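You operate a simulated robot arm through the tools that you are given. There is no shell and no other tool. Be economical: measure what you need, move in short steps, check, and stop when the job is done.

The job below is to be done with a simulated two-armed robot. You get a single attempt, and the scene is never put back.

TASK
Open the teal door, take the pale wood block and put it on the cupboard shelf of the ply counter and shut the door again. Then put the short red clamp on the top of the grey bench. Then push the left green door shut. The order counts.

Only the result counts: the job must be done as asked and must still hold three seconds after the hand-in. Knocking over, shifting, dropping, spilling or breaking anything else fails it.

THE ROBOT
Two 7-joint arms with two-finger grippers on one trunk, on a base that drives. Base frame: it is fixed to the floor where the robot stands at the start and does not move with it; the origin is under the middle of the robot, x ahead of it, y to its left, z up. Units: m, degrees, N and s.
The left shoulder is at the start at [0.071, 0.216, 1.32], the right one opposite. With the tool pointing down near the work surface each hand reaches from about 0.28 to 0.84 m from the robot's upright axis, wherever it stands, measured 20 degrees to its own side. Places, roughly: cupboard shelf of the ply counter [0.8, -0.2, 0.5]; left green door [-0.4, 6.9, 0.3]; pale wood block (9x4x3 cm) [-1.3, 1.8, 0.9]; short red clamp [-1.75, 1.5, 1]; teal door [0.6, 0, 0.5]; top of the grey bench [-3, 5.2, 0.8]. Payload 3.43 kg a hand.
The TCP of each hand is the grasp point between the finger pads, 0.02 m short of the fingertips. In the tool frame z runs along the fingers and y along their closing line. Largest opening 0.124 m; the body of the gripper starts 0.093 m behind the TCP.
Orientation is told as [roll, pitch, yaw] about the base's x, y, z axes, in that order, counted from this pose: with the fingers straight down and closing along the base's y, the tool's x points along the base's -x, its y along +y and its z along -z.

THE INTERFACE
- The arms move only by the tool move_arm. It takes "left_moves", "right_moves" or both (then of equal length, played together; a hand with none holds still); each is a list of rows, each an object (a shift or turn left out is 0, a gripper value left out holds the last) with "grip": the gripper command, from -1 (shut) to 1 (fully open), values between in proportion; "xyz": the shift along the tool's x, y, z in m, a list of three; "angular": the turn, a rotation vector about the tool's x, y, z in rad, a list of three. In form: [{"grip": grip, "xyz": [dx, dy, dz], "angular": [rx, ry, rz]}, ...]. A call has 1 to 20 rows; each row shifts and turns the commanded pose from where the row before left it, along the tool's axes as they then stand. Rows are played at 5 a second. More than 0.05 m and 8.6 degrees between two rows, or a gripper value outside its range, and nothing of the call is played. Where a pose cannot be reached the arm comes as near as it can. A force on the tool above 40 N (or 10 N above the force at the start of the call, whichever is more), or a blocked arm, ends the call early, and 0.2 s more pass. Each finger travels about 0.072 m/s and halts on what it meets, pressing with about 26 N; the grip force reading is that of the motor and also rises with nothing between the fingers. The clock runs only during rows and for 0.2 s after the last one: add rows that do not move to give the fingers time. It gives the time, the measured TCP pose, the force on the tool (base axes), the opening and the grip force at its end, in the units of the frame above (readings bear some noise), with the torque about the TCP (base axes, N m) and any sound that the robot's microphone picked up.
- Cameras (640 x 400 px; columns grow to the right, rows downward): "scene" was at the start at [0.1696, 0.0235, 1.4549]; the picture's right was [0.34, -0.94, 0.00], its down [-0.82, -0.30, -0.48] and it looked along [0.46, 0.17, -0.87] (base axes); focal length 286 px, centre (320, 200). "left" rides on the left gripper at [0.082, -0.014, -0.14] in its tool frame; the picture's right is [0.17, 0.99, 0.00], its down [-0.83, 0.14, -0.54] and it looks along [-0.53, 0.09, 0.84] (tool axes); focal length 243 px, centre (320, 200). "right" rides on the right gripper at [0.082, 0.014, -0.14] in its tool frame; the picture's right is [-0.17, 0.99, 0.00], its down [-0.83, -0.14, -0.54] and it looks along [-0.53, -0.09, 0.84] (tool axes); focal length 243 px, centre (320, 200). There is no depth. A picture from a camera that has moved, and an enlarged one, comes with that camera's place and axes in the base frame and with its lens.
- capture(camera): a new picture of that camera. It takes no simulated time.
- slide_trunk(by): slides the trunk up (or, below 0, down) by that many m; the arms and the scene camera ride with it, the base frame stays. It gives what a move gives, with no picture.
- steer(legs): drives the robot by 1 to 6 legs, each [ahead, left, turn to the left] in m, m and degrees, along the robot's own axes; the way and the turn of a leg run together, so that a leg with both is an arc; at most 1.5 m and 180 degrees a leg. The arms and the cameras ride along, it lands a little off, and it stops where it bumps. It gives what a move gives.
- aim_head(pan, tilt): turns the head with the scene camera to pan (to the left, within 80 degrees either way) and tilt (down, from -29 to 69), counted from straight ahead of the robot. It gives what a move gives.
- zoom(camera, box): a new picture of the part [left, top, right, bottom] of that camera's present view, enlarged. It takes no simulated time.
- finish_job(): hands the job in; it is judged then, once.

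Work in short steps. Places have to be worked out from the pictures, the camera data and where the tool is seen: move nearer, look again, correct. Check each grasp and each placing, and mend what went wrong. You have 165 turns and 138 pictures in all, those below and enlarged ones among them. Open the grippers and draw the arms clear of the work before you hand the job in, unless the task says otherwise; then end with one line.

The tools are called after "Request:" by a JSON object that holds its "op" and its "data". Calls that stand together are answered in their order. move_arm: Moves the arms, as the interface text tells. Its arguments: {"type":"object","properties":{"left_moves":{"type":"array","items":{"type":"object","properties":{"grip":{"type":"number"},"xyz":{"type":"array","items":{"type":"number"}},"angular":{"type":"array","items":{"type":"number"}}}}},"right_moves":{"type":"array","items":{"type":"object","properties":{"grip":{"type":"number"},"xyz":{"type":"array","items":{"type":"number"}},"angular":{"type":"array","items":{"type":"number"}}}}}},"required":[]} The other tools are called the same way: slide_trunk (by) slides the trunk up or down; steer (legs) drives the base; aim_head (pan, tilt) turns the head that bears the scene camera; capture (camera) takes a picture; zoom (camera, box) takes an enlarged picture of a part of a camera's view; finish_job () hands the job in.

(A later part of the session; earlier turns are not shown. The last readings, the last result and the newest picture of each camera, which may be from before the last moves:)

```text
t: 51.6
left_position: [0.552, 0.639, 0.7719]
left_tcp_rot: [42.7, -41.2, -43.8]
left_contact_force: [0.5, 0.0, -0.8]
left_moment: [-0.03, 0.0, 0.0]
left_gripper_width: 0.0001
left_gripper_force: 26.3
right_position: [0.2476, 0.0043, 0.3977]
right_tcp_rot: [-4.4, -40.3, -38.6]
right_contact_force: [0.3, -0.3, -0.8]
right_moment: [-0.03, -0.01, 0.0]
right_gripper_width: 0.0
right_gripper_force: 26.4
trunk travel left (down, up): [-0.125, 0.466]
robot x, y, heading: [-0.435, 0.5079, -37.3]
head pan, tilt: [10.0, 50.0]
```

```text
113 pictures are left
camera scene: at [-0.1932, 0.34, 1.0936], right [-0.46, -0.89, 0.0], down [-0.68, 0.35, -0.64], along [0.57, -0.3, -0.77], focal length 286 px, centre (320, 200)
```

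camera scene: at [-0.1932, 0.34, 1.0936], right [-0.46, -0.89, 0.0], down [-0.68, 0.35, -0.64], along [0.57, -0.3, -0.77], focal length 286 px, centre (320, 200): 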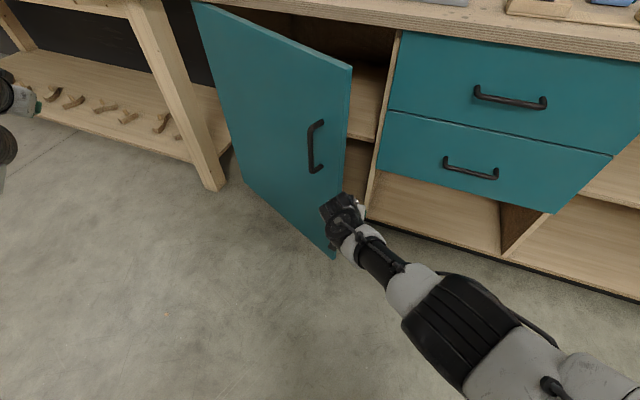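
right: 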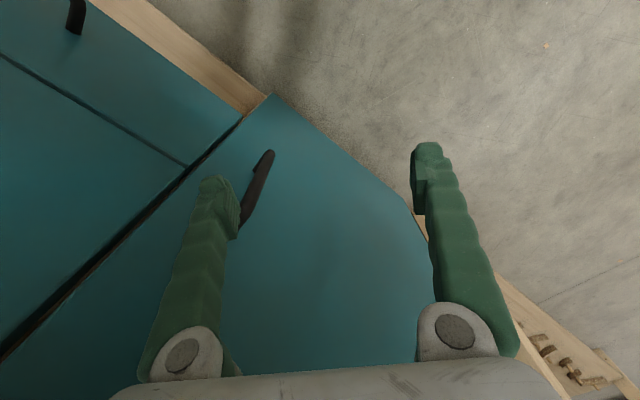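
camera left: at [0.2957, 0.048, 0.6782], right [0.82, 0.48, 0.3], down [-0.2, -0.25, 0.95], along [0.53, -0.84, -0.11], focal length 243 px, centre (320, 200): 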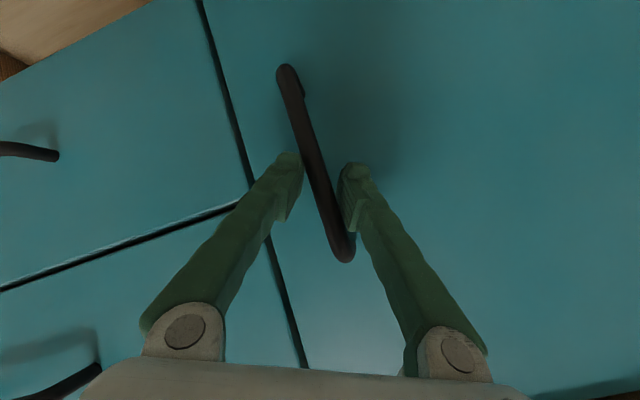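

The hand touches the door's inner face about 5 cm past its edge; the stop came from impact speed. I push slowly with the arm along the door's arc.

Request:
{"op": "move_arm", "data": {"right_moves": [{"xyz": [0.009, 0.015, -0.0075]}, {"xyz": [0.009, 0.015, -0.0075]}, {"xyz": [0.009, 0.016, -0.0075]}, {"xyz": [0.008, 0.016, -0.007]}, {"xyz": [0.008, 0.016, -0.007]}, {"xyz": [0.008, 0.017, -0.006]}, {"xyz": [0.007, 0.017, -0.006]}, {"xyz": [0.007, 0.017, -0.006]}, {"xyz": [0.007, 0.017, -0.006]}, {"xyz": [0.006, 0.018, -0.005]}, {"xyz": [0.006, 0.018, -0.005]}, {"xyz": [0.006, 0.018, -0.005]}]}}

Request:
{"op": "capture", "data": {"camera": "scene"}}

```text
t: 52.5
left_position: [0.5521, 0.6351, 0.7717]
left_tcp_rot: [42.8, -41.1, -43.9]
left_contact_force: [0.1, -0.3, -0.7]
left_moment: [0.0, 0.0, 0.0]
left_gripper_width: 0.0
left_gripper_force: 25.4
right_position: [0.2389, 0.0236, 0.3904]
right_tcp_rot: [-6.0, -40.5, -40.4]
right_contact_force: [-6.6, -1.1, 3.3]
right_moment: [0.06, -0.24, 0.12]
right_gripper_width: 0.0
right_gripper_force: 26.2
trunk travel left (down, up): [-0.125, 0.466]
robot x, y, heading: [-0.4368, 0.509, -37.4]
head pan, tilt: [10.0, 50.0]
stopped in row 4 (right hand): the force on the tool passed its limit at 51 N (the readings are from after the stop); the commanded pose is now the measured one
```

```text
112 pictures are left
camera scene: at [-0.1931, 0.3388, 1.0933], right [-0.46, -0.89, 0.0], down [-0.68, 0.36, -0.64], along [0.57, -0.3, -0.77], focal length 286 px, centre (320, 200)
```

scene: 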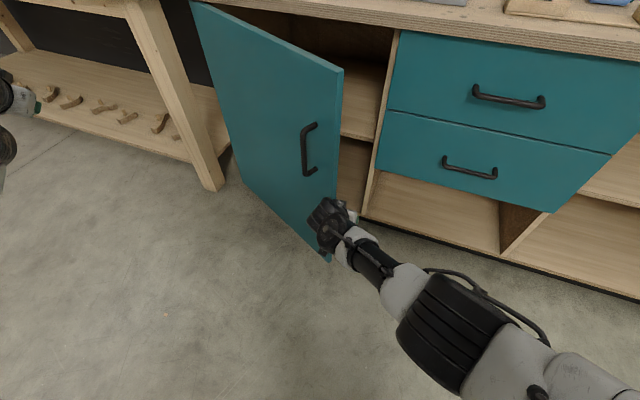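

The force shows I press on the door's edge, not its inside face, so the hand must come in from the right at an angle. I reposition the base: back-right, turn to about 5°, shift right, and check before entering.

Request:
{"op": "steer", "data": {"legs": [[-0.15, -0.4, 0], [0, 0, 42.4], [0, -0.41, 0]]}}

Request:
{"op": "capture", "data": {"camera": "scene"}}

```text
t: 66.5
left_position: [-0.1196, 0.6382, 0.7708]
left_tcp_rot: [42.8, -41.3, -1.7]
left_contact_force: [0.0, -0.2, -0.6]
left_moment: [-0.02, 0.02, -0.01]
left_gripper_width: 0.0
left_gripper_force: 25.8
right_position: [0.0594, -0.0221, 0.3915]
right_tcp_rot: [-5.9, -40.3, 1.8]
right_contact_force: [-0.7, -0.3, -0.3]
right_moment: [0.03, -0.01, 0.02]
right_gripper_width: 0.0
right_gripper_force: 25.8
trunk travel left (down, up): [-0.125, 0.466]
robot x, y, heading: [-0.7666, -0.1193, 4.4]
head pan, tilt: [10.0, 50.0]
```

```text
111 pictures are left
camera scene: at [-0.4722, -0.0819, 1.0937], right [0.25, -0.97, 0.0], down [-0.74, -0.19, -0.64], along [0.62, 0.16, -0.77], focal length 286 px, centre (320, 200)
```

scene: 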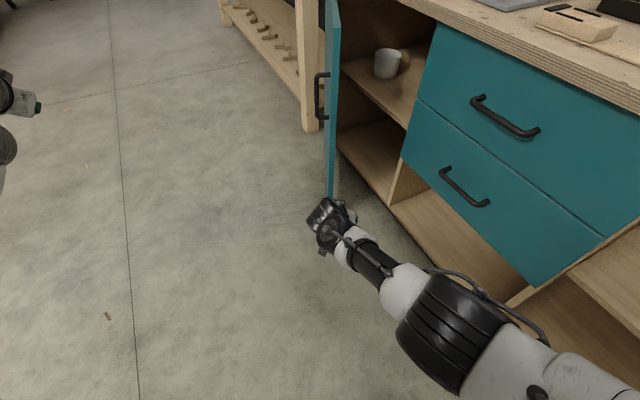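

I can now see inside: a mug stands on the upper shelf, and the door is edge-on. I shift 6 cm right, then drive ahead 0.27 m so the hand enters beside the door.

Request:
{"op": "steer", "data": {"legs": [[0, -0.06, 0], [0.27, 0, 0]]}}

Request:
{"op": "capture", "data": {"camera": "scene"}}

```text
t: 69.8
left_position: [0.1507, 0.6003, 0.7714]
left_tcp_rot: [42.7, -41.3, -1.8]
left_contact_force: [-0.6, -1.2, 0.0]
left_moment: [-0.01, 0.0, 0.02]
left_gripper_width: 0.0
left_gripper_force: 26.4
right_position: [0.3291, -0.0618, 0.3917]
right_tcp_rot: [-6.0, -40.4, 1.8]
right_contact_force: [0.4, -0.2, -1.0]
right_moment: [0.01, 0.0, -0.02]
right_gripper_width: 0.0
right_gripper_force: 26.1
trunk travel left (down, up): [-0.125, 0.466]
robot x, y, heading: [-0.4968, -0.1591, 4.2]
head pan, tilt: [10.0, 50.0]
```

```text
110 pictures are left
camera scene: at [-0.2015, -0.1202, 1.0935], right [0.25, -0.97, 0.0], down [-0.74, -0.19, -0.64], along [0.62, 0.16, -0.77], focal length 286 px, centre (320, 200)
```

scene: 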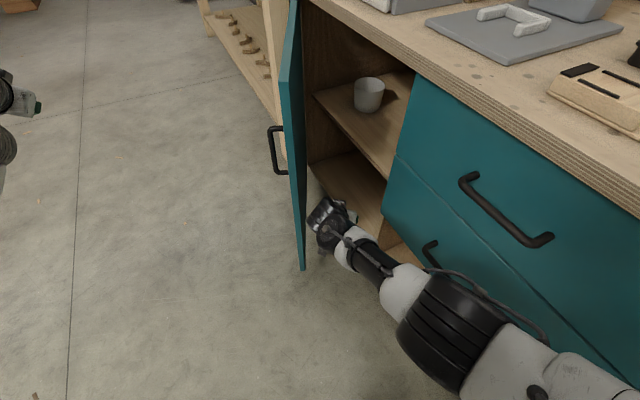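

The hand is inside. I push left slowly with the arm.

Request:
{"op": "move_arm", "data": {"right_moves": [{"xyz": [0.003, 0.02, -0.003]}, {"xyz": [0.003, 0.02, -0.003]}, {"xyz": [0.003, 0.02, -0.003]}, {"xyz": [0.003, 0.02, -0.003]}, {"xyz": [0.004, 0.02, -0.003]}, {"xyz": [0.004, 0.02, -0.003]}, {"xyz": [0.004, 0.02, -0.004]}, {"xyz": [0.005, 0.02, -0.004]}, {"xyz": [0.005, 0.02, -0.004]}, {"xyz": [0.005, 0.02, -0.004]}]}}

Request:
{"op": "steer", "data": {"legs": [[0, 0, 10]]}}

Request:
{"op": "capture", "data": {"camera": "scene"}}

```text
t: 72.0
left_position: [0.1507, 0.6001, 0.771]
left_tcp_rot: [42.8, -41.2, -1.8]
left_contact_force: [0.1, 0.4, 0.2]
left_moment: [-0.02, -0.01, 0.03]
left_gripper_width: 0.0
left_gripper_force: 25.8
right_position: [0.3, -0.0209, 0.3977]
right_tcp_rot: [-5.8, -40.4, 1.8]
right_contact_force: [-0.5, -0.7, -1.1]
right_moment: [0.0, -0.04, 0.03]
right_gripper_width: 0.0
right_gripper_force: 26.0
right hand out of reach, approached as far as the arm can: row 1, 2, 3, 4, 5, 6, 7, 8, 9, 10
trunk travel left (down, up): [-0.125, 0.466]
robot x, y, heading: [-0.4921, -0.1593, 4.7]
head pan, tilt: [10.0, 50.0]
```

```text
t: 73.2
left_position: [0.0095, 0.7005, 0.7714]
left_tcp_rot: [42.7, -41.3, 8.2]
left_contact_force: [-0.4, 1.0, -0.1]
left_moment: [0.0, 0.03, -0.01]
left_gripper_width: 0.0
left_gripper_force: 26.2
right_position: [0.2655, 0.1136, 0.3988]
right_tcp_rot: [-5.8, -40.4, 11.7]
right_contact_force: [0.2, 0.3, 0.0]
right_moment: [0.02, 0.03, 0.0]
right_gripper_width: 0.0001
right_gripper_force: 26.4
trunk travel left (down, up): [-0.125, 0.466]
robot x, y, heading: [-0.4948, -0.1609, 14.8]
head pan, tilt: [10.0, 50.0]
```

```text
109 pictures are left
camera scene: at [-0.2128, -0.0698, 1.0937], right [0.42, -0.91, 0.0], down [-0.7, -0.32, -0.64], along [0.58, 0.27, -0.77], focal length 286 px, centre (320, 200)
```

scene: 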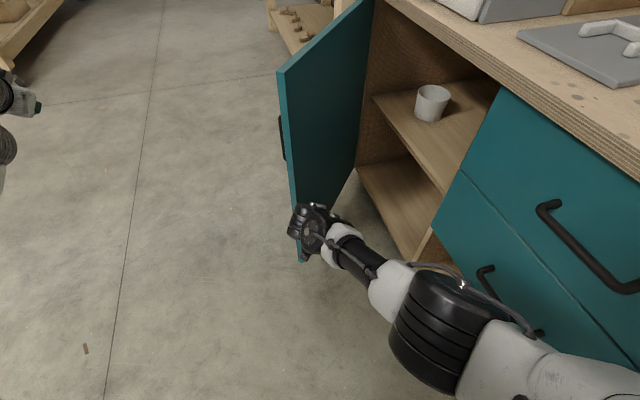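

Turning works: the door moves without tripping. I combine more turn with a little ahead to stay hooked.

Request:
{"op": "steer", "data": {"legs": [[0.07, 0.03, 8], [0.05, 0.04, 8]]}}

Request:
{"op": "capture", "data": {"camera": "scene"}}

```text
t: 75.2
left_position: [-0.1637, 0.9156, 0.7716]
left_tcp_rot: [42.7, -41.1, 24.2]
left_contact_force: [-0.5, 1.0, -1.2]
left_moment: [0.0, 0.01, -0.02]
left_gripper_width: 0.0001
left_gripper_force: 26.1
right_position: [0.244, 0.4212, 0.3973]
right_tcp_rot: [-5.8, -40.4, 27.8]
right_contact_force: [0.7, -0.5, -0.5]
right_moment: [0.02, -0.02, -0.05]
right_gripper_width: 0.0
right_gripper_force: 25.5
trunk travel left (down, up): [-0.125, 0.466]
robot x, y, heading: [-0.4154, -0.0501, 30.5]
head pan, tilt: [10.0, 50.0]
```

```text
108 pictures are left
camera scene: at [-0.1652, 0.1132, 1.0935], right [0.65, -0.76, 0.0], down [-0.58, -0.5, -0.64], along [0.49, 0.42, -0.77], focal length 286 px, centre (320, 200)
```

scene: 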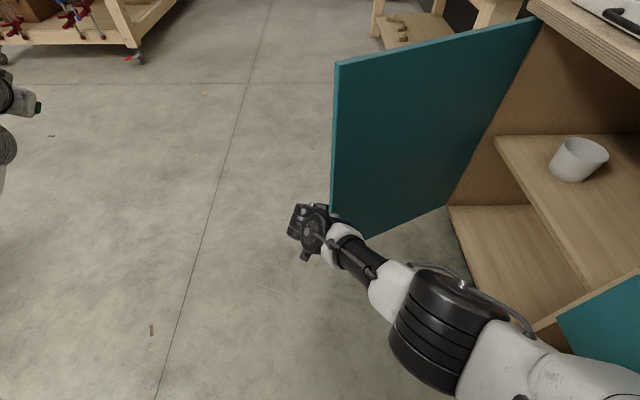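

The door stands open about 62°. I back off, turn left toward the block's bench, raise the trunk, and look.

Request:
{"op": "steer", "data": {"legs": [[-0.2, 0, 0], [0, 0, 60]]}}

Request:
{"op": "slide_trunk", "data": {"by": 0.35}}

Request:
{"op": "aim_head", "data": {"pan": 20, "tilt": 30}}

Request:
{"op": "capture", "data": {"camera": "scene"}}

```text
t: 80.6
left_position: [-1.2901, 0.551, 0.7712]
left_tcp_rot: [42.7, -41.2, 83.7]
left_contact_force: [-1.1, 0.2, -0.2]
left_moment: [-0.02, -0.01, -0.02]
left_gripper_width: 0.0
left_gripper_force: 25.4
right_position: [-0.6579, 0.6528, 0.3987]
right_tcp_rot: [-5.9, -40.6, 87.2]
right_contact_force: [0.3, -0.4, -0.9]
right_moment: [0.05, 0.02, -0.02]
right_gripper_width: 0.0002
right_gripper_force: 25.7
trunk travel left (down, up): [-0.125, 0.466]
robot x, y, heading: [-0.5867, -0.1529, 90.0]
head pan, tilt: [10.0, 50.0]
```

```text
t: 84.0
left_position: [-1.29, 0.551, 1.1217]
left_tcp_rot: [42.7, -41.2, 83.8]
left_contact_force: [0.4, 0.0, -0.3]
left_moment: [0.0, -0.01, 0.02]
left_gripper_width: 0.0
left_gripper_force: 26.4
right_position: [-0.6577, 0.7212, 0.9971]
right_tcp_rot: [-4.1, -59.4, 85.9]
right_contact_force: [-0.6, 0.6, -0.4]
right_moment: [0.01, 0.0, 0.0]
right_gripper_width: 0.0
right_gripper_force: 26.5
trunk travel left (down, up): [-0.475, 0.116]
robot x, y, heading: [-0.5877, -0.1504, 89.9]
head pan, tilt: [10.0, 50.0]
```

```text
t: 84.8
left_position: [-1.2895, 0.5532, 1.1219]
left_tcp_rot: [42.7, -41.3, 83.7]
left_contact_force: [-0.9, 0.7, -0.3]
left_moment: [-0.02, -0.01, 0.01]
left_gripper_width: 0.0003
left_gripper_force: 26.1
right_position: [-0.6579, 0.7206, 0.9984]
right_tcp_rot: [-4.0, -59.3, 85.9]
right_contact_force: [0.1, 0.0, 0.6]
right_moment: [0.0, 0.01, 0.01]
right_gripper_width: 0.0
right_gripper_force: 26.7
trunk travel left (down, up): [-0.475, 0.116]
robot x, y, heading: [-0.5852, -0.1494, 90.0]
head pan, tilt: [20.0, 30.0]
```

```text
107 pictures are left
camera scene: at [-0.6162, 0.0424, 1.498], right [0.94, 0.34, 0.0], down [0.17, -0.47, -0.87], along [-0.3, 0.81, -0.5], focal length 286 px, centre (320, 200)
```

scene: 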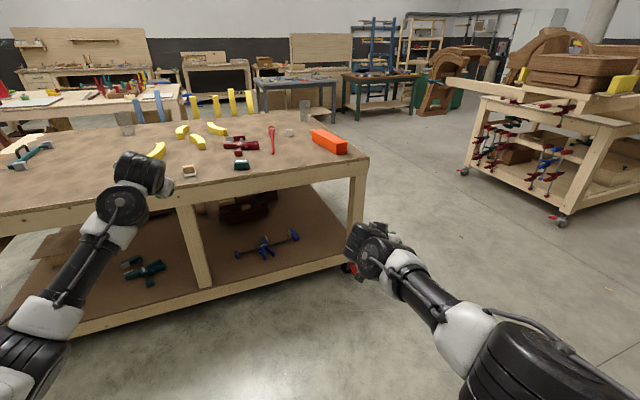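

The bench is ahead on the left. I zoom in on its top.

Request:
{"op": "zoom", "data": {"camera": "scene", "box": [110, 85, 370, 200]}}

```text
2.46 times, centred on (240, 142) of scene
camera zoom: at [-0.6162, 0.0424, 1.498], right [0.94, 0.34, 0.0], down [0.17, -0.47, -0.87], along [-0.3, 0.81, -0.5], focal length 705 px, centre (517, 342)
```

zoom: 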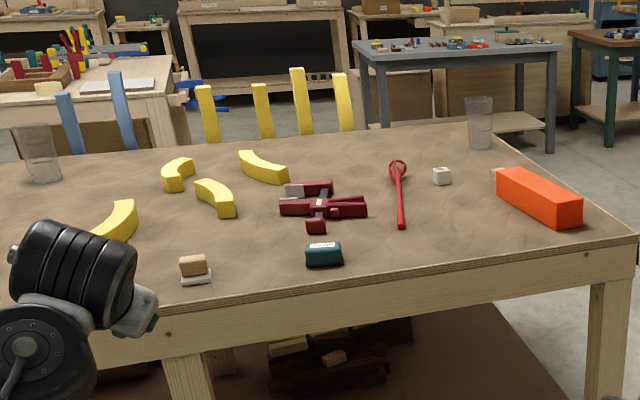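

The bench front runs at about 40°. The clamp is near (-1.66,1.47), the orange box near (-1.19,1.77), and the pale block probably just behind that. I draw the right hand in first and raise the trunk fully.

Request:
{"op": "move_arm", "data": {"right_moves": [{"grip": 1, "xyz": [0.018, -0.025, -0.03], "angular": [0, 0.05, 0]}, {"grip": 1, "xyz": [0.018, -0.025, -0.03], "angular": [0, 0.05, 0]}, {"xyz": [0.018, -0.025, -0.03], "angular": [0, 0.05, 0]}, {"xyz": [0.018, -0.025, -0.03], "angular": [0, 0.05, 0]}, {"xyz": [0.018, -0.025, -0.03], "angular": [0, 0.05, 0]}, {"xyz": [0.018, -0.025, -0.03], "angular": [0, 0.05, 0]}]}}

Request:
{"op": "slide_trunk", "data": {"by": 0.11}}

Request:
{"op": "steer", "data": {"legs": [[0.75, 0, 0]]}}

Request:
{"op": "aim_head", "data": {"pan": 40, "tilt": 35}}

Request:
{"op": "capture", "data": {"camera": "scene"}}

```text
t: 86.2
left_position: [-1.2892, 0.5516, 1.1227]
left_tcp_rot: [42.9, -41.2, 83.7]
left_contact_force: [-0.8, -0.3, 0.6]
left_moment: [0.02, 0.01, -0.02]
left_gripper_width: 0.0
left_gripper_force: 26.1
right_position: [-0.5353, 0.4956, 1.0255]
right_tcp_rot: [-2.7, -42.3, 84.3]
right_contact_force: [-0.4, -0.9, 0.1]
right_moment: [-0.01, 0.01, 0.03]
right_gripper_width: 0.124
right_gripper_force: 0.0
trunk travel left (down, up): [-0.475, 0.116]
robot x, y, heading: [-0.5814, -0.1522, 89.7]
head pan, tilt: [20.0, 30.0]
```

```text
t: 87.7
left_position: [-1.2895, 0.5521, 1.229]
left_tcp_rot: [42.7, -41.0, 83.6]
left_contact_force: [-0.5, 0.1, -0.3]
left_moment: [-0.03, -0.01, 0.03]
left_gripper_width: 0.0003
left_gripper_force: 26.1
right_position: [-0.5372, 0.4957, 1.1355]
right_tcp_rot: [-2.9, -42.1, 84.3]
right_contact_force: [0.3, 0.4, -0.3]
right_moment: [0.01, -0.01, 0.02]
right_gripper_width: 0.1237
right_gripper_force: 0.1
trunk travel left (down, up): [-0.585, 0.006]
robot x, y, heading: [-0.5852, -0.1526, 90.0]
head pan, tilt: [20.0, 30.0]
```

```text
t: 92.6
left_position: [-1.2899, 1.3014, 1.2326]
left_tcp_rot: [42.6, -41.2, 83.8]
left_contact_force: [-0.1, -0.1, 0.2]
left_moment: [-0.02, -0.01, 0.0]
left_gripper_width: 0.0001
left_gripper_force: 25.9
right_position: [-0.5368, 1.2448, 1.1383]
right_tcp_rot: [-2.8, -42.2, 84.3]
right_contact_force: [-0.7, -0.1, -0.6]
right_moment: [0.01, -0.03, 0.02]
right_gripper_width: 0.1241
right_gripper_force: 0.0
trunk travel left (down, up): [-0.585, 0.006]
robot x, y, heading: [-0.5845, 0.5982, 89.7]
head pan, tilt: [20.0, 30.0]
```

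```text
t: 93.5
left_position: [-1.289, 1.3004, 1.2312]
left_tcp_rot: [42.8, -41.2, 83.7]
left_contact_force: [0.3, 0.1, -0.2]
left_moment: [0.0, 0.03, 0.0]
left_gripper_width: 0.0001
left_gripper_force: 25.8
right_position: [-0.5378, 1.2452, 1.1388]
right_tcp_rot: [-2.8, -42.3, 84.3]
right_contact_force: [-0.4, -0.6, -0.3]
right_moment: [0.01, -0.02, -0.01]
right_gripper_width: 0.124
right_gripper_force: 0.0
trunk travel left (down, up): [-0.585, 0.006]
robot x, y, heading: [-0.5882, 0.5974, 89.9]
head pan, tilt: [40.0, 35.0]
```

```text
105 pictures are left
camera scene: at [-0.6419, 0.6807, 1.6163], right [0.77, 0.64, 0.0], down [0.37, -0.44, -0.82], along [-0.53, 0.63, -0.57], focal length 286 px, centre (320, 200)
```

scene: 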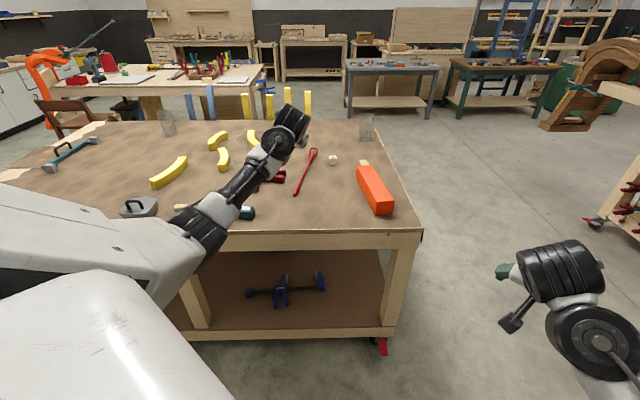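

Request:
{"op": "zoom", "data": {"camera": "scene", "box": [290, 130, 430, 220]}}

```text
4.44 times, centred on (360, 175) of scene
camera zoom: at [-0.6419, 0.6807, 1.6163], right [0.77, 0.64, 0.0], down [0.37, -0.44, -0.82], along [-0.53, 0.63, -0.57], focal length 1272 px, centre (142, 311)
```

zoom: 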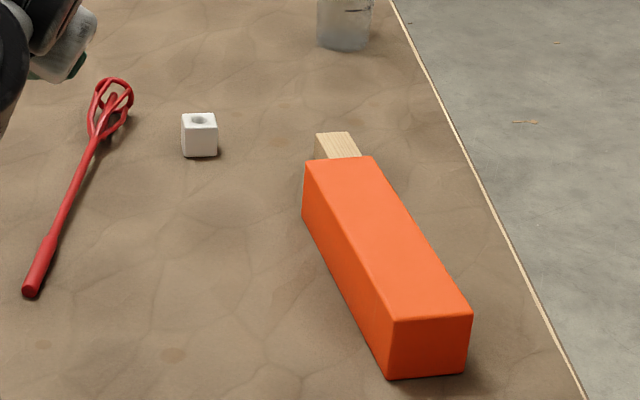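

The pale block hides behind the orange box's far end, so I go round to the bench's right-hand end. I turn clockwise to heading -140° and drive in two legs that avoid the corner.

Request:
{"op": "steer", "data": {"legs": [[0, 0, -130], [-0.864, -0.581, 0], [-0.228, -0.879, 0]]}}

Request:
{"op": "aim_head", "data": {"pan": 0, "tilt": 40}}

Request:
{"op": "capture", "data": {"camera": "scene"}}

```text
t: 108.8
left_position: [-0.5951, 0.7837, 1.2287]
left_tcp_rot: [42.5, -41.1, -48.8]
left_contact_force: [0.4, 0.0, -0.1]
left_moment: [0.02, -0.01, -0.01]
left_gripper_width: 0.0003
left_gripper_force: 26.1
right_position: [-1.1452, 0.2671, 1.137]
right_tcp_rot: [-2.7, -42.1, -48.3]
right_contact_force: [0.5, -0.2, 0.3]
right_moment: [0.01, 0.02, 0.01]
right_gripper_width: 0.1241
right_gripper_force: 0.0
trunk travel left (down, up): [-0.585, 0.006]
robot x, y, heading: [-1.5917, 0.7446, -42.6]
head pan, tilt: [40.0, 35.0]
stopped in leg 2: the robot was blocked; the commanded pose is now the measured one
```

```text
t: 109.8
left_position: [-0.5942, 0.7846, 1.2284]
left_tcp_rot: [42.6, -41.0, -48.9]
left_contact_force: [0.1, 0.2, -0.1]
left_moment: [-0.02, -0.03, 0.0]
left_gripper_width: 0.0
left_gripper_force: 25.7
right_position: [-1.1442, 0.2667, 1.1353]
right_tcp_rot: [-2.8, -42.1, -48.3]
right_contact_force: [0.8, -1.4, 0.3]
right_moment: [0.0, 0.0, -0.02]
right_gripper_width: 0.1241
right_gripper_force: 0.1
trunk travel left (down, up): [-0.585, 0.006]
robot x, y, heading: [-1.5961, 0.7426, -42.7]
head pan, tilt: [0.0, 40.0]
```

```text
103 pictures are left
camera scene: at [-1.5141, 0.6743, 1.6084], right [-0.68, -0.74, 0.0], down [-0.48, 0.44, -0.76], along [0.56, -0.52, -0.65], focal length 286 px, centre (320, 200)
```

scene: 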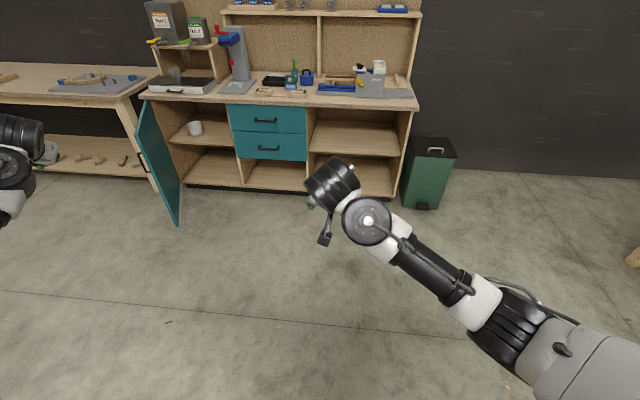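

I botched the angle: 90-130 is -40, not -140. So the base backed into the bench front and stopped. I drive ahead away from it and look at the bench for anything shifted.

Request:
{"op": "steer", "data": {"legs": [[0.5, 0, 0], [0, 0, -90]]}}

Request:
{"op": "aim_head", "data": {"pan": -75, "tilt": 30}}

Request:
{"op": "capture", "data": {"camera": "scene"}}

```text
t: 118.6
left_position: [-1.1811, -0.5844, 1.2322]
left_tcp_rot: [42.7, -41.1, -138.4]
left_contact_force: [-0.6, -0.3, 0.1]
left_moment: [0.02, 0.0, -0.02]
left_gripper_width: 0.0
left_gripper_force: 25.9
right_position: [-1.6994, -0.0381, 1.1386]
right_tcp_rot: [-2.8, -42.3, -137.9]
right_contact_force: [0.6, 0.0, 0.0]
right_moment: [0.01, -0.01, 0.01]
right_gripper_width: 0.1238
right_gripper_force: 0.0
trunk travel left (down, up): [-0.585, 0.006]
robot x, y, heading: [-1.2309, 0.4093, -132.2]
head pan, tilt: [0.0, 40.0]
```

```text
t: 120.0
left_position: [-1.1798, -0.5846, 1.2313]
left_tcp_rot: [42.7, -41.2, -138.5]
left_contact_force: [0.1, -0.9, 1.0]
left_moment: [0.03, 0.02, -0.03]
left_gripper_width: 0.0001
left_gripper_force: 25.8
right_position: [-1.7001, -0.038, 1.1384]
right_tcp_rot: [-2.8, -42.3, -138.0]
right_contact_force: [-0.1, -0.7, 0.4]
right_moment: [-0.01, -0.01, 0.01]
right_gripper_width: 0.124
right_gripper_force: 0.1
trunk travel left (down, up): [-0.585, 0.006]
robot x, y, heading: [-1.2269, 0.4083, -132.0]
head pan, tilt: [-75.0, 30.0]
```

```text
102 pictures are left
camera scene: at [-1.3199, 0.4409, 1.6241], right [0.46, 0.89, 0.0], down [0.45, -0.23, -0.87], along [-0.77, 0.39, -0.5], focal length 286 px, centre (320, 200)
```

scene: 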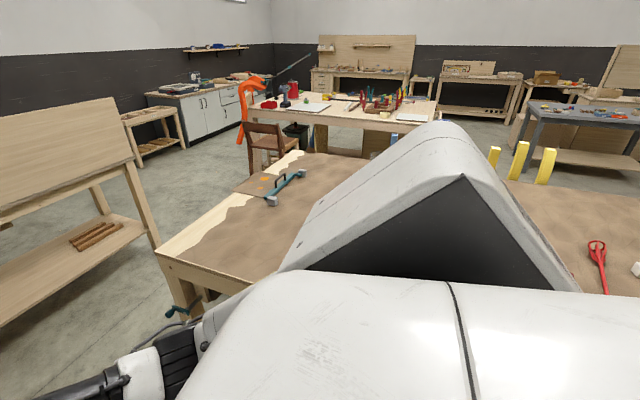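

Now the legs are computed from the actual heading of -132°: first out to the open floor, then along the bench's right end.

Request:
{"op": "steer", "data": {"legs": [[-0.984, 0.361, 0], [-0.628, -0.498, 0], [-0.319, -0.691, 0], [0, 0, -8]]}}

Request:
{"op": "aim_head", "data": {"pan": 0, "tilt": 40}}

Request:
{"op": "capture", "data": {"camera": "scene"}}

```text
t: 143.3
left_position: [-0.6408, 1.4236, 1.2322]
left_tcp_rot: [42.7, -41.2, -146.9]
left_contact_force: [-0.5, 0.3, 0.1]
left_moment: [0.03, -0.02, -0.01]
left_gripper_width: 0.0
left_gripper_force: 25.7
right_position: [-1.0767, 2.0389, 1.1377]
right_tcp_rot: [-2.8, -42.3, -146.3]
right_contact_force: [-0.3, -0.2, -0.4]
right_moment: [0.0, 0.0, 0.04]
right_gripper_width: 0.1241
right_gripper_force: 0.1
trunk travel left (down, up): [-0.585, 0.006]
robot x, y, heading: [-0.5487, 2.4159, -140.8]
head pan, tilt: [-75.0, 30.0]
```

```text
t: 144.7
left_position: [-0.6412, 1.4234, 1.2317]
left_tcp_rot: [42.7, -41.2, -146.8]
left_contact_force: [0.3, 0.0, -0.5]
left_moment: [0.02, 0.0, 0.02]
left_gripper_width: 0.0
left_gripper_force: 25.8
right_position: [-1.0768, 2.0397, 1.1393]
right_tcp_rot: [-2.7, -42.2, -146.4]
right_contact_force: [-0.1, -0.4, -0.1]
right_moment: [-0.02, 0.05, -0.01]
right_gripper_width: 0.1239
right_gripper_force: 0.0
trunk travel left (down, up): [-0.585, 0.006]
robot x, y, heading: [-0.5475, 2.4121, -140.7]
head pan, tilt: [0.0, 40.0]
```

```text
101 pictures are left
camera scene: at [-0.6233, 2.3523, 1.6087], right [-0.64, 0.77, 0.0], down [0.5, 0.41, -0.77], along [-0.59, -0.49, -0.64], focal length 286 px, centre (320, 200)
```

scene: 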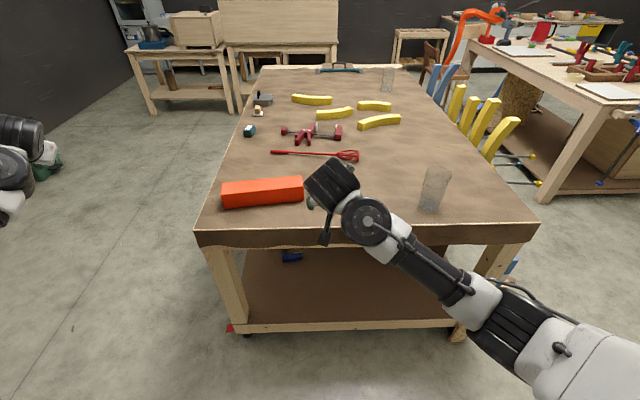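

The items look undisturbed. The block must be behind my right hand, so I use the right camera.

Request:
{"op": "capture", "data": {"camera": "right"}}

```text
100 pictures are left
camera right: at [-0.9365, 2.1089, 1.1873], right [0.42, -0.91, 0.08], down [-0.27, -0.04, 0.96], along [-0.87, -0.42, -0.26], focal length 243 px, centre (320, 200)
```

right: 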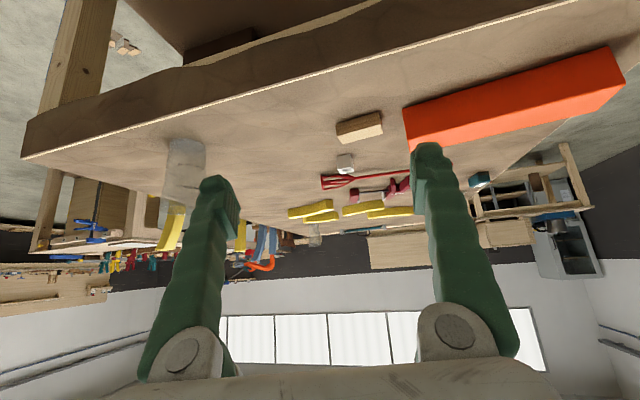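

Request:
{"op": "zoom", "data": {"camera": "right", "box": [310, 80, 430, 160]}}

```text
5.00 times, centred on (370, 120) of right
camera zoom: at [-0.9365, 2.1089, 1.1873], right [0.42, -0.91, 0.08], down [-0.27, -0.04, 0.96], along [-0.87, -0.42, -0.26], focal length 1213 px, centre (70, 600)
```

zoom: 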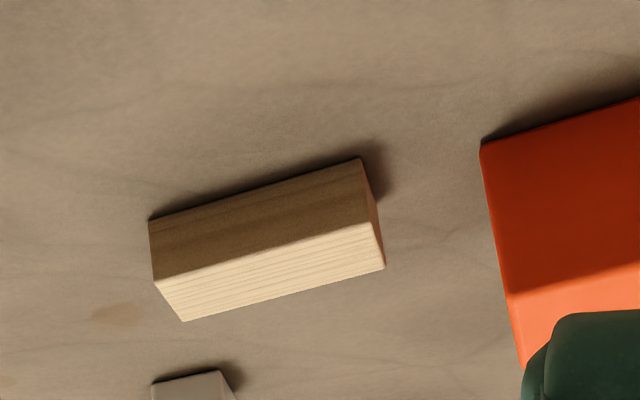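

The block is at about (-1.31,1.82), bench top 0.90, height 3 cm. Its 9 cm side runs along (0.74,-0.67), which is nearly my left-right. I'll grip it by its two ends with the tilted tool, and I move the base closer, squaring up by about 8°.

Request:
{"op": "steer", "data": {"legs": [[0.2, 0, 8.5]]}}

```text
t: 146.6
left_position: [-0.6374, 1.2818, 1.2326]
left_tcp_rot: [42.8, -41.3, -138.3]
left_contact_force: [0.2, 0.1, -0.4]
left_moment: [0.03, -0.01, -0.02]
left_gripper_width: 0.0002
left_gripper_force: 25.9
right_position: [-1.1609, 1.8266, 1.1389]
right_tcp_rot: [-2.8, -42.5, -137.8]
right_contact_force: [-0.4, -0.7, 0.2]
right_moment: [-0.04, 0.01, -0.01]
right_gripper_width: 0.1238
right_gripper_force: 0.0
trunk travel left (down, up): [-0.585, 0.006]
robot x, y, heading: [-0.6928, 2.2778, -132.1]
head pan, tilt: [0.0, 40.0]
```

I level the tool's yaw and roll, then move to a pre-grasp 12 cm back along the tool axis.

Request:
{"op": "move_arm", "data": {"right_moves": [{"grip": 1, "angular": [-0.103, 0, -0.041]}, {"xyz": [0.0143, -0.0212, 0.0207]}, {"xyz": [0.0143, -0.0212, 0.0207]}, {"xyz": [0.0143, -0.0212, 0.0207]}, {"xyz": [0.0143, -0.0212, 0.0207]}, {"xyz": [0.0143, -0.0212, 0.0207]}, {}]}}

Request:
{"op": "capture", "data": {"camera": "right"}}

```text
t: 148.2
left_position: [-0.6383, 1.2808, 1.2328]
left_tcp_rot: [42.8, -41.4, -138.3]
left_contact_force: [0.5, -0.5, 0.1]
left_moment: [0.02, -0.03, 0.01]
left_gripper_width: 0.0
left_gripper_force: 26.2
right_position: [-1.2483, 1.8857, 1.0152]
right_tcp_rot: [1.0, -42.4, -134.5]
right_contact_force: [0.1, 0.7, -0.3]
right_moment: [0.01, -0.02, 0.01]
right_gripper_width: 0.1243
right_gripper_force: 0.0
trunk travel left (down, up): [-0.585, 0.006]
robot x, y, heading: [-0.6929, 2.2774, -132.2]
head pan, tilt: [0.0, 40.0]
```

```text
98 pictures are left
camera right: at [-1.1305, 1.9891, 1.064], right [0.62, -0.77, 0.12], down [-0.28, -0.08, 0.96], along [-0.73, -0.63, -0.27], focal length 243 px, centre (320, 200)
```

right: 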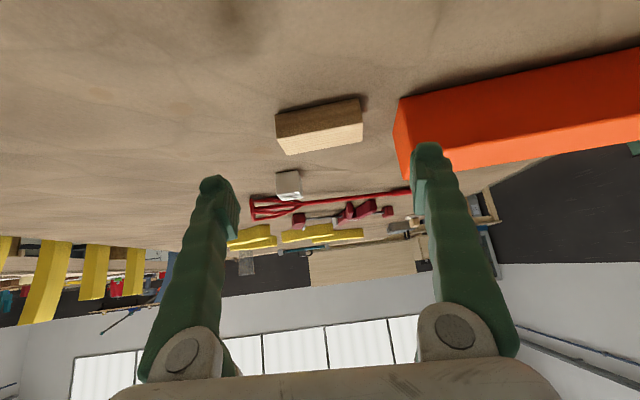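

The block is centred. I correct the yaw slightly, advance 0.118 m, and check.

Request:
{"op": "move_arm", "data": {"right_moves": [{"angular": [-0.014, 0, -0.042]}, {"xyz": [0, 0, 0.035]}, {"xyz": [0, 0, 0.035]}, {"xyz": [0, 0, 0.03]}, {"xyz": [0, 0, 0.012]}, {}]}}

Request:
{"op": "capture", "data": {"camera": "right"}}

```text
t: 149.6
left_position: [-0.6388, 1.2821, 1.2323]
left_tcp_rot: [42.7, -41.3, -138.3]
left_contact_force: [-0.3, 0.3, 0.6]
left_moment: [0.05, 0.0, 0.02]
left_gripper_width: 0.0
left_gripper_force: 25.9
right_position: [-1.2979, 1.8315, 0.9296]
right_tcp_rot: [-0.4, -42.3, -131.3]
right_contact_force: [0.1, -0.9, 0.0]
right_moment: [-0.02, -0.03, -0.01]
right_gripper_width: 0.1241
right_gripper_force: 0.0
trunk travel left (down, up): [-0.585, 0.006]
robot x, y, heading: [-0.6886, 2.279, -132.1]
head pan, tilt: [0.0, 40.0]
```

```text
97 pictures are left
camera right: at [-1.1847, 1.9382, 0.9795], right [0.66, -0.75, 0.11], down [-0.27, -0.1, 0.96], along [-0.7, -0.66, -0.26], focal length 243 px, centre (320, 200)
```

right: 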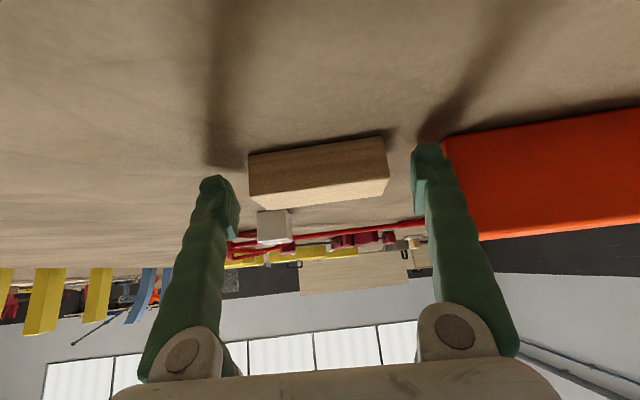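

The fingertips overlap only 13 mm, so I go 12 mm further ahead and slightly lower, then close.

Request:
{"op": "move_arm", "data": {"right_moves": [{"xyz": [-0.007, 0, 0.01]}, {}, {"grip": -1}, {"grip": -1}, {"grip": -1}, {"grip": -1}]}}

Request:
{"op": "capture", "data": {"camera": "right"}}

```text
t: 151.0
left_position: [-0.639, 1.2814, 1.2317]
left_tcp_rot: [42.7, -41.2, -138.4]
left_contact_force: [-0.1, -0.1, -0.1]
left_moment: [0.0, 0.01, 0.0]
left_gripper_width: 0.0
left_gripper_force: 26.1
right_position: [-1.3065, 1.8214, 0.9273]
right_tcp_rot: [-0.4, -42.3, -131.3]
right_contact_force: [0.0, -1.2, -0.4]
right_moment: [-0.03, -0.03, 0.01]
right_gripper_width: 0.0926
right_gripper_force: 26.2
trunk travel left (down, up): [-0.585, 0.006]
robot x, y, heading: [-0.6892, 2.2775, -132.0]
head pan, tilt: [0.0, 40.0]
```

```text
96 pictures are left
camera right: at [-1.1924, 1.9285, 0.9765], right [0.66, -0.75, 0.11], down [-0.27, -0.1, 0.96], along [-0.7, -0.66, -0.26], focal length 243 px, centre (320, 200)
```

right: 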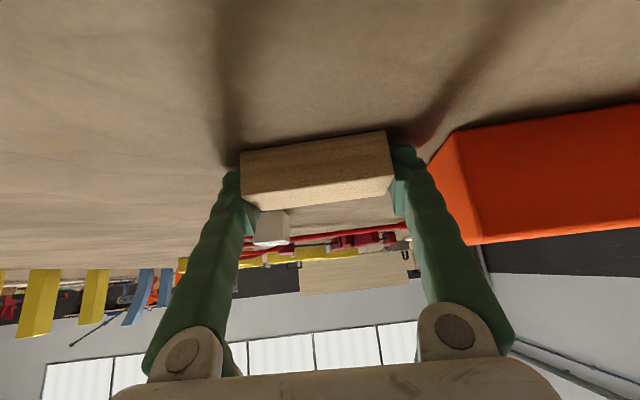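

It is gripped at 9.26 cm. I lift straight up and verify.

Request:
{"op": "move_arm", "data": {"right_moves": [{"xyz": [-0.013, 0, -0.015]}, {"xyz": [-0.027, 0, -0.03]}, {"xyz": [-0.027, 0, -0.03]}, {"xyz": [-0.027, 0, -0.03]}, {"xyz": [-0.027, 0, -0.03]}, {}]}}

Request:
{"op": "capture", "data": {"camera": "right"}}

```text
t: 152.4
left_position: [-0.6384, 1.2814, 1.2325]
left_tcp_rot: [42.8, -41.2, -138.3]
left_contact_force: [-0.2, 0.0, 0.5]
left_moment: [-0.01, -0.01, -0.04]
left_gripper_width: 0.0
left_gripper_force: 26.6
right_position: [-1.3034, 1.8243, 1.1062]
right_tcp_rot: [-0.4, -42.1, -131.4]
right_contact_force: [-0.9, 0.2, -0.5]
right_moment: [0.0, 0.02, -0.04]
right_gripper_width: 0.0933
right_gripper_force: 26.0
trunk travel left (down, up): [-0.585, 0.006]
robot x, y, heading: [-0.693, 2.2762, -131.7]
head pan, tilt: [0.0, 40.0]
```

```text
95 pictures are left
camera right: at [-1.1898, 1.9308, 1.1567], right [0.66, -0.75, 0.11], down [-0.27, -0.1, 0.96], along [-0.7, -0.66, -0.27], focal length 243 px, centre (320, 200)
```

right: 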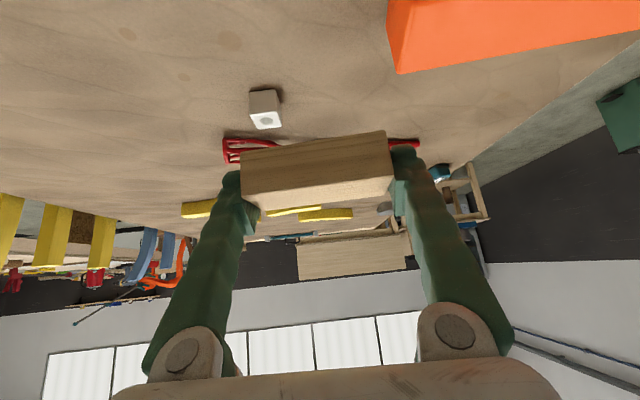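

The block is held firmly. I back away from the bench and move into the open floor, then tuck the left arm so it won't foul the open door.

Request:
{"op": "steer", "data": {"legs": [[-0.3, 0, 0], [0, 0.6, 0]]}}

Request:
{"op": "move_arm", "data": {"left_moves": [{"xyz": [-0.005, -0.03, -0.01], "angular": [-0.086, 0.066, -0.072]}, {"xyz": [-0.005, -0.03, -0.01], "angular": [-0.086, 0.066, -0.072]}, {"xyz": [-0.005, -0.03, -0.01], "angular": [-0.086, 0.066, -0.072]}, {"xyz": [-0.005, -0.03, -0.01], "angular": [-0.086, 0.066, -0.072]}]}}

```text
t: 162.9
left_position: [0.0367, 1.103, 1.2313]
left_tcp_rot: [42.8, -41.2, -137.2]
left_contact_force: [-0.3, 0.2, 0.2]
left_moment: [0.01, -0.01, 0.02]
left_gripper_width: 0.0001
left_gripper_force: 25.7
right_position: [-0.6386, 1.6323, 1.1067]
right_tcp_rot: [-0.4, -42.3, -130.2]
right_contact_force: [1.1, 0.5, -1.3]
right_moment: [0.02, 0.0, -0.02]
right_gripper_width: 0.0926
right_gripper_force: 26.1
trunk travel left (down, up): [-0.585, 0.006]
robot x, y, heading: [-0.0357, 2.0959, -131.0]
head pan, tilt: [0.0, 40.0]
```

```text
t: 163.9
left_position: [-0.0874, 1.1312, 1.2096]
left_tcp_rot: [43.1, -41.6, -107.4]
left_contact_force: [0.5, 0.5, -0.9]
left_moment: [-0.03, -0.01, -0.01]
left_gripper_width: 0.0
left_gripper_force: 26.0
right_position: [-0.6439, 1.635, 1.1052]
right_tcp_rot: [-0.1, -42.3, -130.5]
right_contact_force: [-0.2, 0.4, -0.5]
right_moment: [-0.08, 0.0, 0.06]
right_gripper_width: 0.0925
right_gripper_force: 26.2
trunk travel left (down, up): [-0.585, 0.006]
robot x, y, heading: [-0.0366, 2.0942, -130.6]
head pan, tilt: [0.0, 40.0]
```

I recompute the left tool axes and draw the left hand back half a metre on its own side.

Request:
{"op": "move_arm", "data": {"left_moves": [{"xyz": [0.031, 0.032, -0.008]}, {"xyz": [0.031, 0.032, -0.008]}, {"xyz": [0.031, 0.032, -0.008]}, {"xyz": [0.031, 0.032, -0.008]}, {"xyz": [0.031, 0.032, -0.008]}, {"xyz": [0.031, 0.032, -0.008]}, {"xyz": [0.031, 0.032, -0.008]}, {"xyz": [0.031, 0.032, -0.008]}, {"xyz": [0.031, 0.032, -0.008]}, {"xyz": [0.031, 0.032, -0.008]}, {"xyz": [0.031, 0.032, -0.008]}]}}

```text
t: 166.3
left_position: [0.1751, 1.3434, 1.1771]
left_tcp_rot: [42.3, -42.1, -107.1]
left_contact_force: [3.0, 2.6, -7.8]
left_moment: [-0.91, -0.39, -0.38]
left_gripper_width: 0.0
left_gripper_force: 25.8
left hand out of reach, approached as far as the arm can: row 5, 6, 7, 8, 9, 10, 11
right_position: [-0.6365, 1.6327, 1.1124]
right_tcp_rot: [-0.5, -42.7, -130.1]
right_contact_force: [0.5, 0.6, 0.1]
right_moment: [0.04, -0.07, 0.05]
right_gripper_width: 0.0921
right_gripper_force: 25.7
trunk travel left (down, up): [-0.585, 0.006]
robot x, y, heading: [-0.0368, 2.0961, -131.0]
head pan, tilt: [0.0, 40.0]
```

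The hand is still too far forward for the door. I rotate the left tool further round to the back-left while drawing it back.

Request:
{"op": "move_arm", "data": {"left_moves": [{"angular": [-0.086, 0.066, -0.071]}, {"angular": [-0.086, 0.066, -0.071]}, {"xyz": [0.018, 0.026, 0.0], "angular": [-0.086, 0.066, -0.071]}, {"xyz": [0.014, 0.026, 0.007], "angular": [-0.086, 0.066, -0.071]}, {"xyz": [0.012, 0.026, 0.01], "angular": [-0.086, 0.066, -0.071]}, {"xyz": [0.008, 0.026, 0.014], "angular": [-0.086, 0.066, -0.071]}, {"xyz": [0.005, 0.026, 0.016], "angular": [-0.086, 0.066, -0.071]}, {"xyz": [0.003, 0.026, 0.018], "angular": [-0.086, 0.066, -0.071]}, {"xyz": [0.003, 0.026, 0.018]}, {"xyz": [0.003, 0.026, 0.018]}, {"xyz": [0.003, 0.026, 0.018]}, {"xyz": [0.003, 0.026, 0.018]}, {"xyz": [0.003, 0.026, 0.018]}, {"xyz": [0.003, 0.026, 0.018]}]}}

Request:
{"op": "aim_head", "data": {"pan": 70, "tilt": 50}}

Request:
{"op": "capture", "data": {"camera": "scene"}}

```text
t: 169.3
left_position: [0.6197, 1.61, 1.0564]
left_tcp_rot: [42.7, -41.5, -63.7]
left_contact_force: [0.2, 0.4, 0.1]
left_moment: [0.01, -0.01, -0.02]
left_gripper_width: 0.0003
left_gripper_force: 25.4
left hand out of reach, approached as far as the arm can: row 1, 2, 3, 4, 5, 6, 7, 8
right_position: [-0.6386, 1.6342, 1.108]
right_tcp_rot: [-0.5, -42.3, -130.1]
right_contact_force: [-0.7, 0.0, -0.8]
right_moment: [0.01, -0.02, 0.01]
right_gripper_width: 0.0924
right_gripper_force: 26.5
trunk travel left (down, up): [-0.585, 0.006]
robot x, y, heading: [-0.0395, 2.0975, -131.1]
head pan, tilt: [0.0, 40.0]
```

```text
t: 170.7
left_position: [0.6196, 1.6092, 1.0567]
left_tcp_rot: [42.9, -41.4, -63.7]
left_contact_force: [0.7, 0.6, 0.4]
left_moment: [-0.03, 0.01, 0.0]
left_gripper_width: 0.0002
left_gripper_force: 26.1
right_position: [-0.6388, 1.6333, 1.1077]
right_tcp_rot: [-0.3, -42.2, -130.1]
right_contact_force: [0.3, -0.2, 0.1]
right_moment: [0.0, -0.03, -0.01]
right_gripper_width: 0.0921
right_gripper_force: 26.3
trunk travel left (down, up): [-0.585, 0.006]
robot x, y, heading: [-0.0354, 2.0951, -131.0]
head pan, tilt: [70.0, 50.0]
```

```text
94 pictures are left
camera scene: at [-0.0083, 2.0188, 1.5946], right [-0.87, -0.49, 0.0], down [-0.37, 0.67, -0.64], along [0.31, -0.56, -0.77], focal length 286 px, centre (320, 200)
```

scene: 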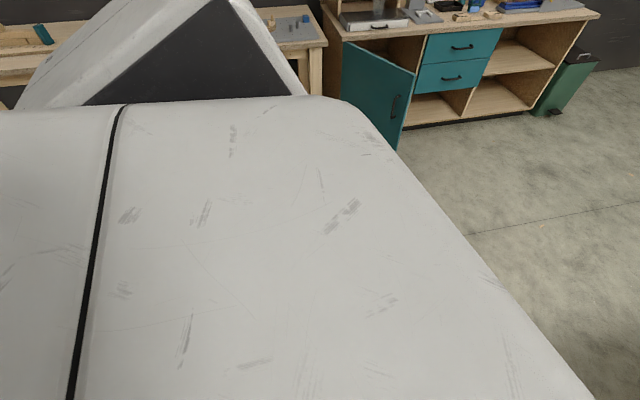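

The left hand now sits beside me at ahead -0.06, left 0.81. I turn to heading -19° and drive back to a stand-off before the cupboard, keeping the trunk high so the hand passes above the door.

Request:
{"op": "steer", "data": {"legs": [[0, 0, 112], [0, -1.4, 0], [0.093, -0.483, 0]]}}

Request:
{"op": "aim_head", "data": {"pan": 0, "tilt": 40}}

Request:
{"op": "capture", "data": {"camera": "scene"}}

```text
t: 174.6
left_position: [0.7571, 2.3168, 1.063]
left_tcp_rot: [42.6, -42.5, -10.2]
left_contact_force: [-0.3, -0.1, 1.4]
left_moment: [-0.04, 0.0, 0.05]
left_gripper_width: 0.0
left_gripper_force: 26.6
right_position: [0.0027, 1.3218, 1.0999]
right_tcp_rot: [-0.4, -41.7, -75.3]
right_contact_force: [-0.8, -0.1, -1.5]
right_moment: [-0.03, -0.11, 0.09]
right_gripper_width: 0.0918
right_gripper_force: 25.4
trunk travel left (down, up): [-0.585, 0.006]
robot x, y, heading: [-0.0354, 2.0913, -75.7]
head pan, tilt: [70.0, 50.0]
stopped in leg 1: the robot was blocked; the commanded pose is now the measured one
```

```text
t: 176.0
left_position: [0.7583, 2.3231, 1.0593]
left_tcp_rot: [42.9, -42.0, -9.9]
left_contact_force: [-0.2, 0.5, 0.4]
left_moment: [0.01, 0.0, 0.0]
left_gripper_width: 0.0
left_gripper_force: 26.0
right_position: [0.0099, 1.3208, 1.0973]
right_tcp_rot: [-0.7, -41.4, -74.9]
right_contact_force: [-0.1, -0.2, -0.5]
right_moment: [0.0, 0.0, 0.0]
right_gripper_width: 0.0921
right_gripper_force: 25.9
trunk travel left (down, up): [-0.585, 0.006]
robot x, y, heading: [-0.0296, 2.0938, -75.7]
head pan, tilt: [0.0, 40.0]
```

```text
93 pictures are left
camera scene: at [0.0027, 1.9778, 1.6071], right [-0.97, -0.25, 0.0], down [-0.17, 0.63, -0.76], along [0.19, -0.73, -0.65], focal length 286 px, centre (320, 200)
```

scene: 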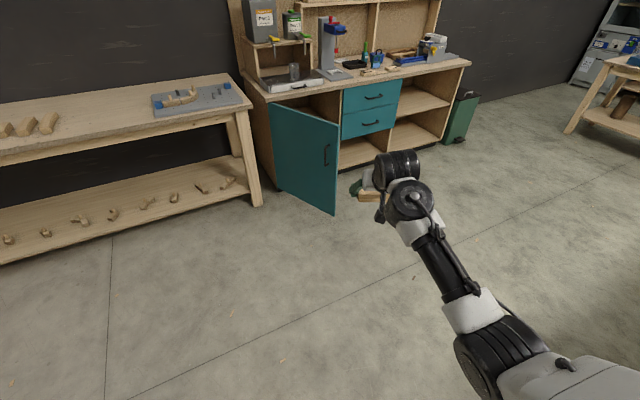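

Something blocked the turn. I look to the left, where the left arm swings.

Request:
{"op": "aim_head", "data": {"pan": 80, "tilt": 20}}

Request:
{"op": "capture", "data": {"camera": "scene"}}

Request:
{"op": "capture", "data": {"camera": "left"}}

```text
t: 177.5
left_position: [0.7579, 2.3232, 1.0592]
left_tcp_rot: [42.8, -41.9, -9.9]
left_contact_force: [1.3, 0.4, 0.2]
left_moment: [0.0, 0.01, 0.0]
left_gripper_width: 0.0
left_gripper_force: 26.0
right_position: [0.0092, 1.3205, 1.0965]
right_tcp_rot: [-0.7, -41.4, -74.8]
right_contact_force: [0.4, 0.2, -1.2]
right_moment: [-0.02, -0.01, -0.01]
right_gripper_width: 0.0921
right_gripper_force: 26.0
trunk travel left (down, up): [-0.585, 0.006]
robot x, y, heading: [-0.032, 2.0916, -75.6]
head pan, tilt: [80.0, 20.0]
```

```text
92 pictures are left
camera scene: at [0.0746, 2.0667, 1.6391], right [0.07, -1.0, -0.01], down [-0.35, -0.01, -0.94], along [0.93, 0.07, -0.35], focal length 286 px, centre (320, 200)
```

scene: 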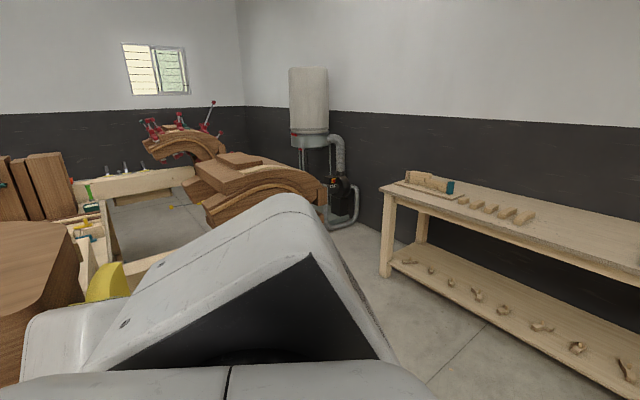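

```text
91 pictures are left
camera left: at [0.6188, 2.2396, 1.073], right [-0.44, 0.81, 0.39], down [0.24, -0.31, 0.92], along [0.87, 0.5, -0.06], focal length 243 px, centre (320, 200)
```

left: 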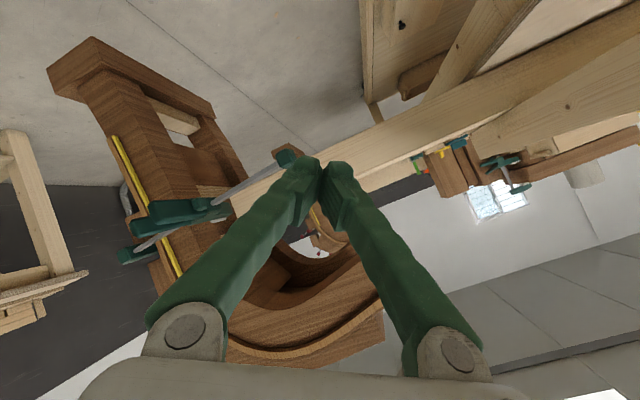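

The left fingertips came right up to a beam on the wheeled cart. I drive ahead away from it, then turn and go on.

Request:
{"op": "steer", "data": {"legs": [[0.5, 0, 0], [0, 0, 56.6]]}}

Request:
{"op": "aim_head", "data": {"pan": 75, "tilt": 25}}

Request:
{"op": "capture", "data": {"camera": "scene"}}

```text
t: 184.5
left_position: [0.3199, 2.3975, 1.0608]
left_tcp_rot: [42.2, -42.4, 47.2]
left_contact_force: [-0.9, 1.0, 0.4]
left_moment: [0.02, -0.01, 0.0]
left_gripper_width: 0.0
left_gripper_force: 26.1
right_position: [0.7437, 1.221, 1.1067]
right_tcp_rot: [-0.3, -42.2, -18.7]
right_contact_force: [0.7, -0.2, -1.1]
right_moment: [-0.02, -0.02, -0.02]
right_gripper_width: 0.0916
right_gripper_force: 26.4
trunk travel left (down, up): [-0.585, 0.006]
robot x, y, heading: [0.0863, 1.61, -19.1]
head pan, tilt: [80.0, 20.0]
```

```text
t: 185.1
left_position: [0.3185, 2.3989, 1.0606]
left_tcp_rot: [42.3, -42.4, 47.2]
left_contact_force: [0.3, -0.5, -0.5]
left_moment: [-0.02, 0.03, 0.02]
left_gripper_width: 0.0
left_gripper_force: 25.6
right_position: [0.7435, 1.2207, 1.1066]
right_tcp_rot: [-0.5, -42.1, -18.6]
right_contact_force: [0.1, 0.7, 0.1]
right_moment: [0.01, -0.02, 0.0]
right_gripper_width: 0.0916
right_gripper_force: 26.7
trunk travel left (down, up): [-0.585, 0.006]
robot x, y, heading: [0.0935, 1.6151, -19.3]
head pan, tilt: [75.0, 25.0]
```

```text
90 pictures are left
camera scene: at [0.1562, 1.6835, 1.6321], right [0.83, -0.56, 0.0], down [-0.24, -0.35, -0.91], along [0.51, 0.75, -0.42], focal length 286 px, centre (320, 200)
```

scene: 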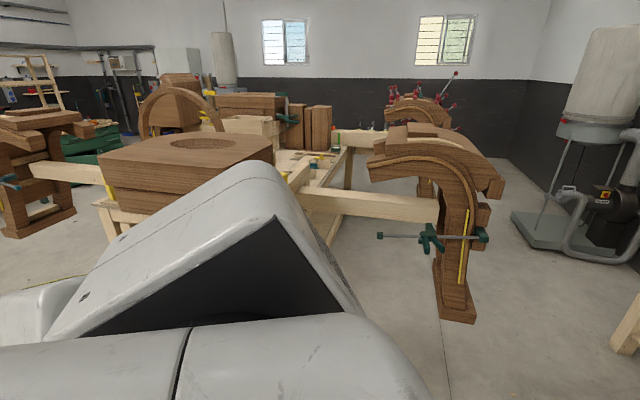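

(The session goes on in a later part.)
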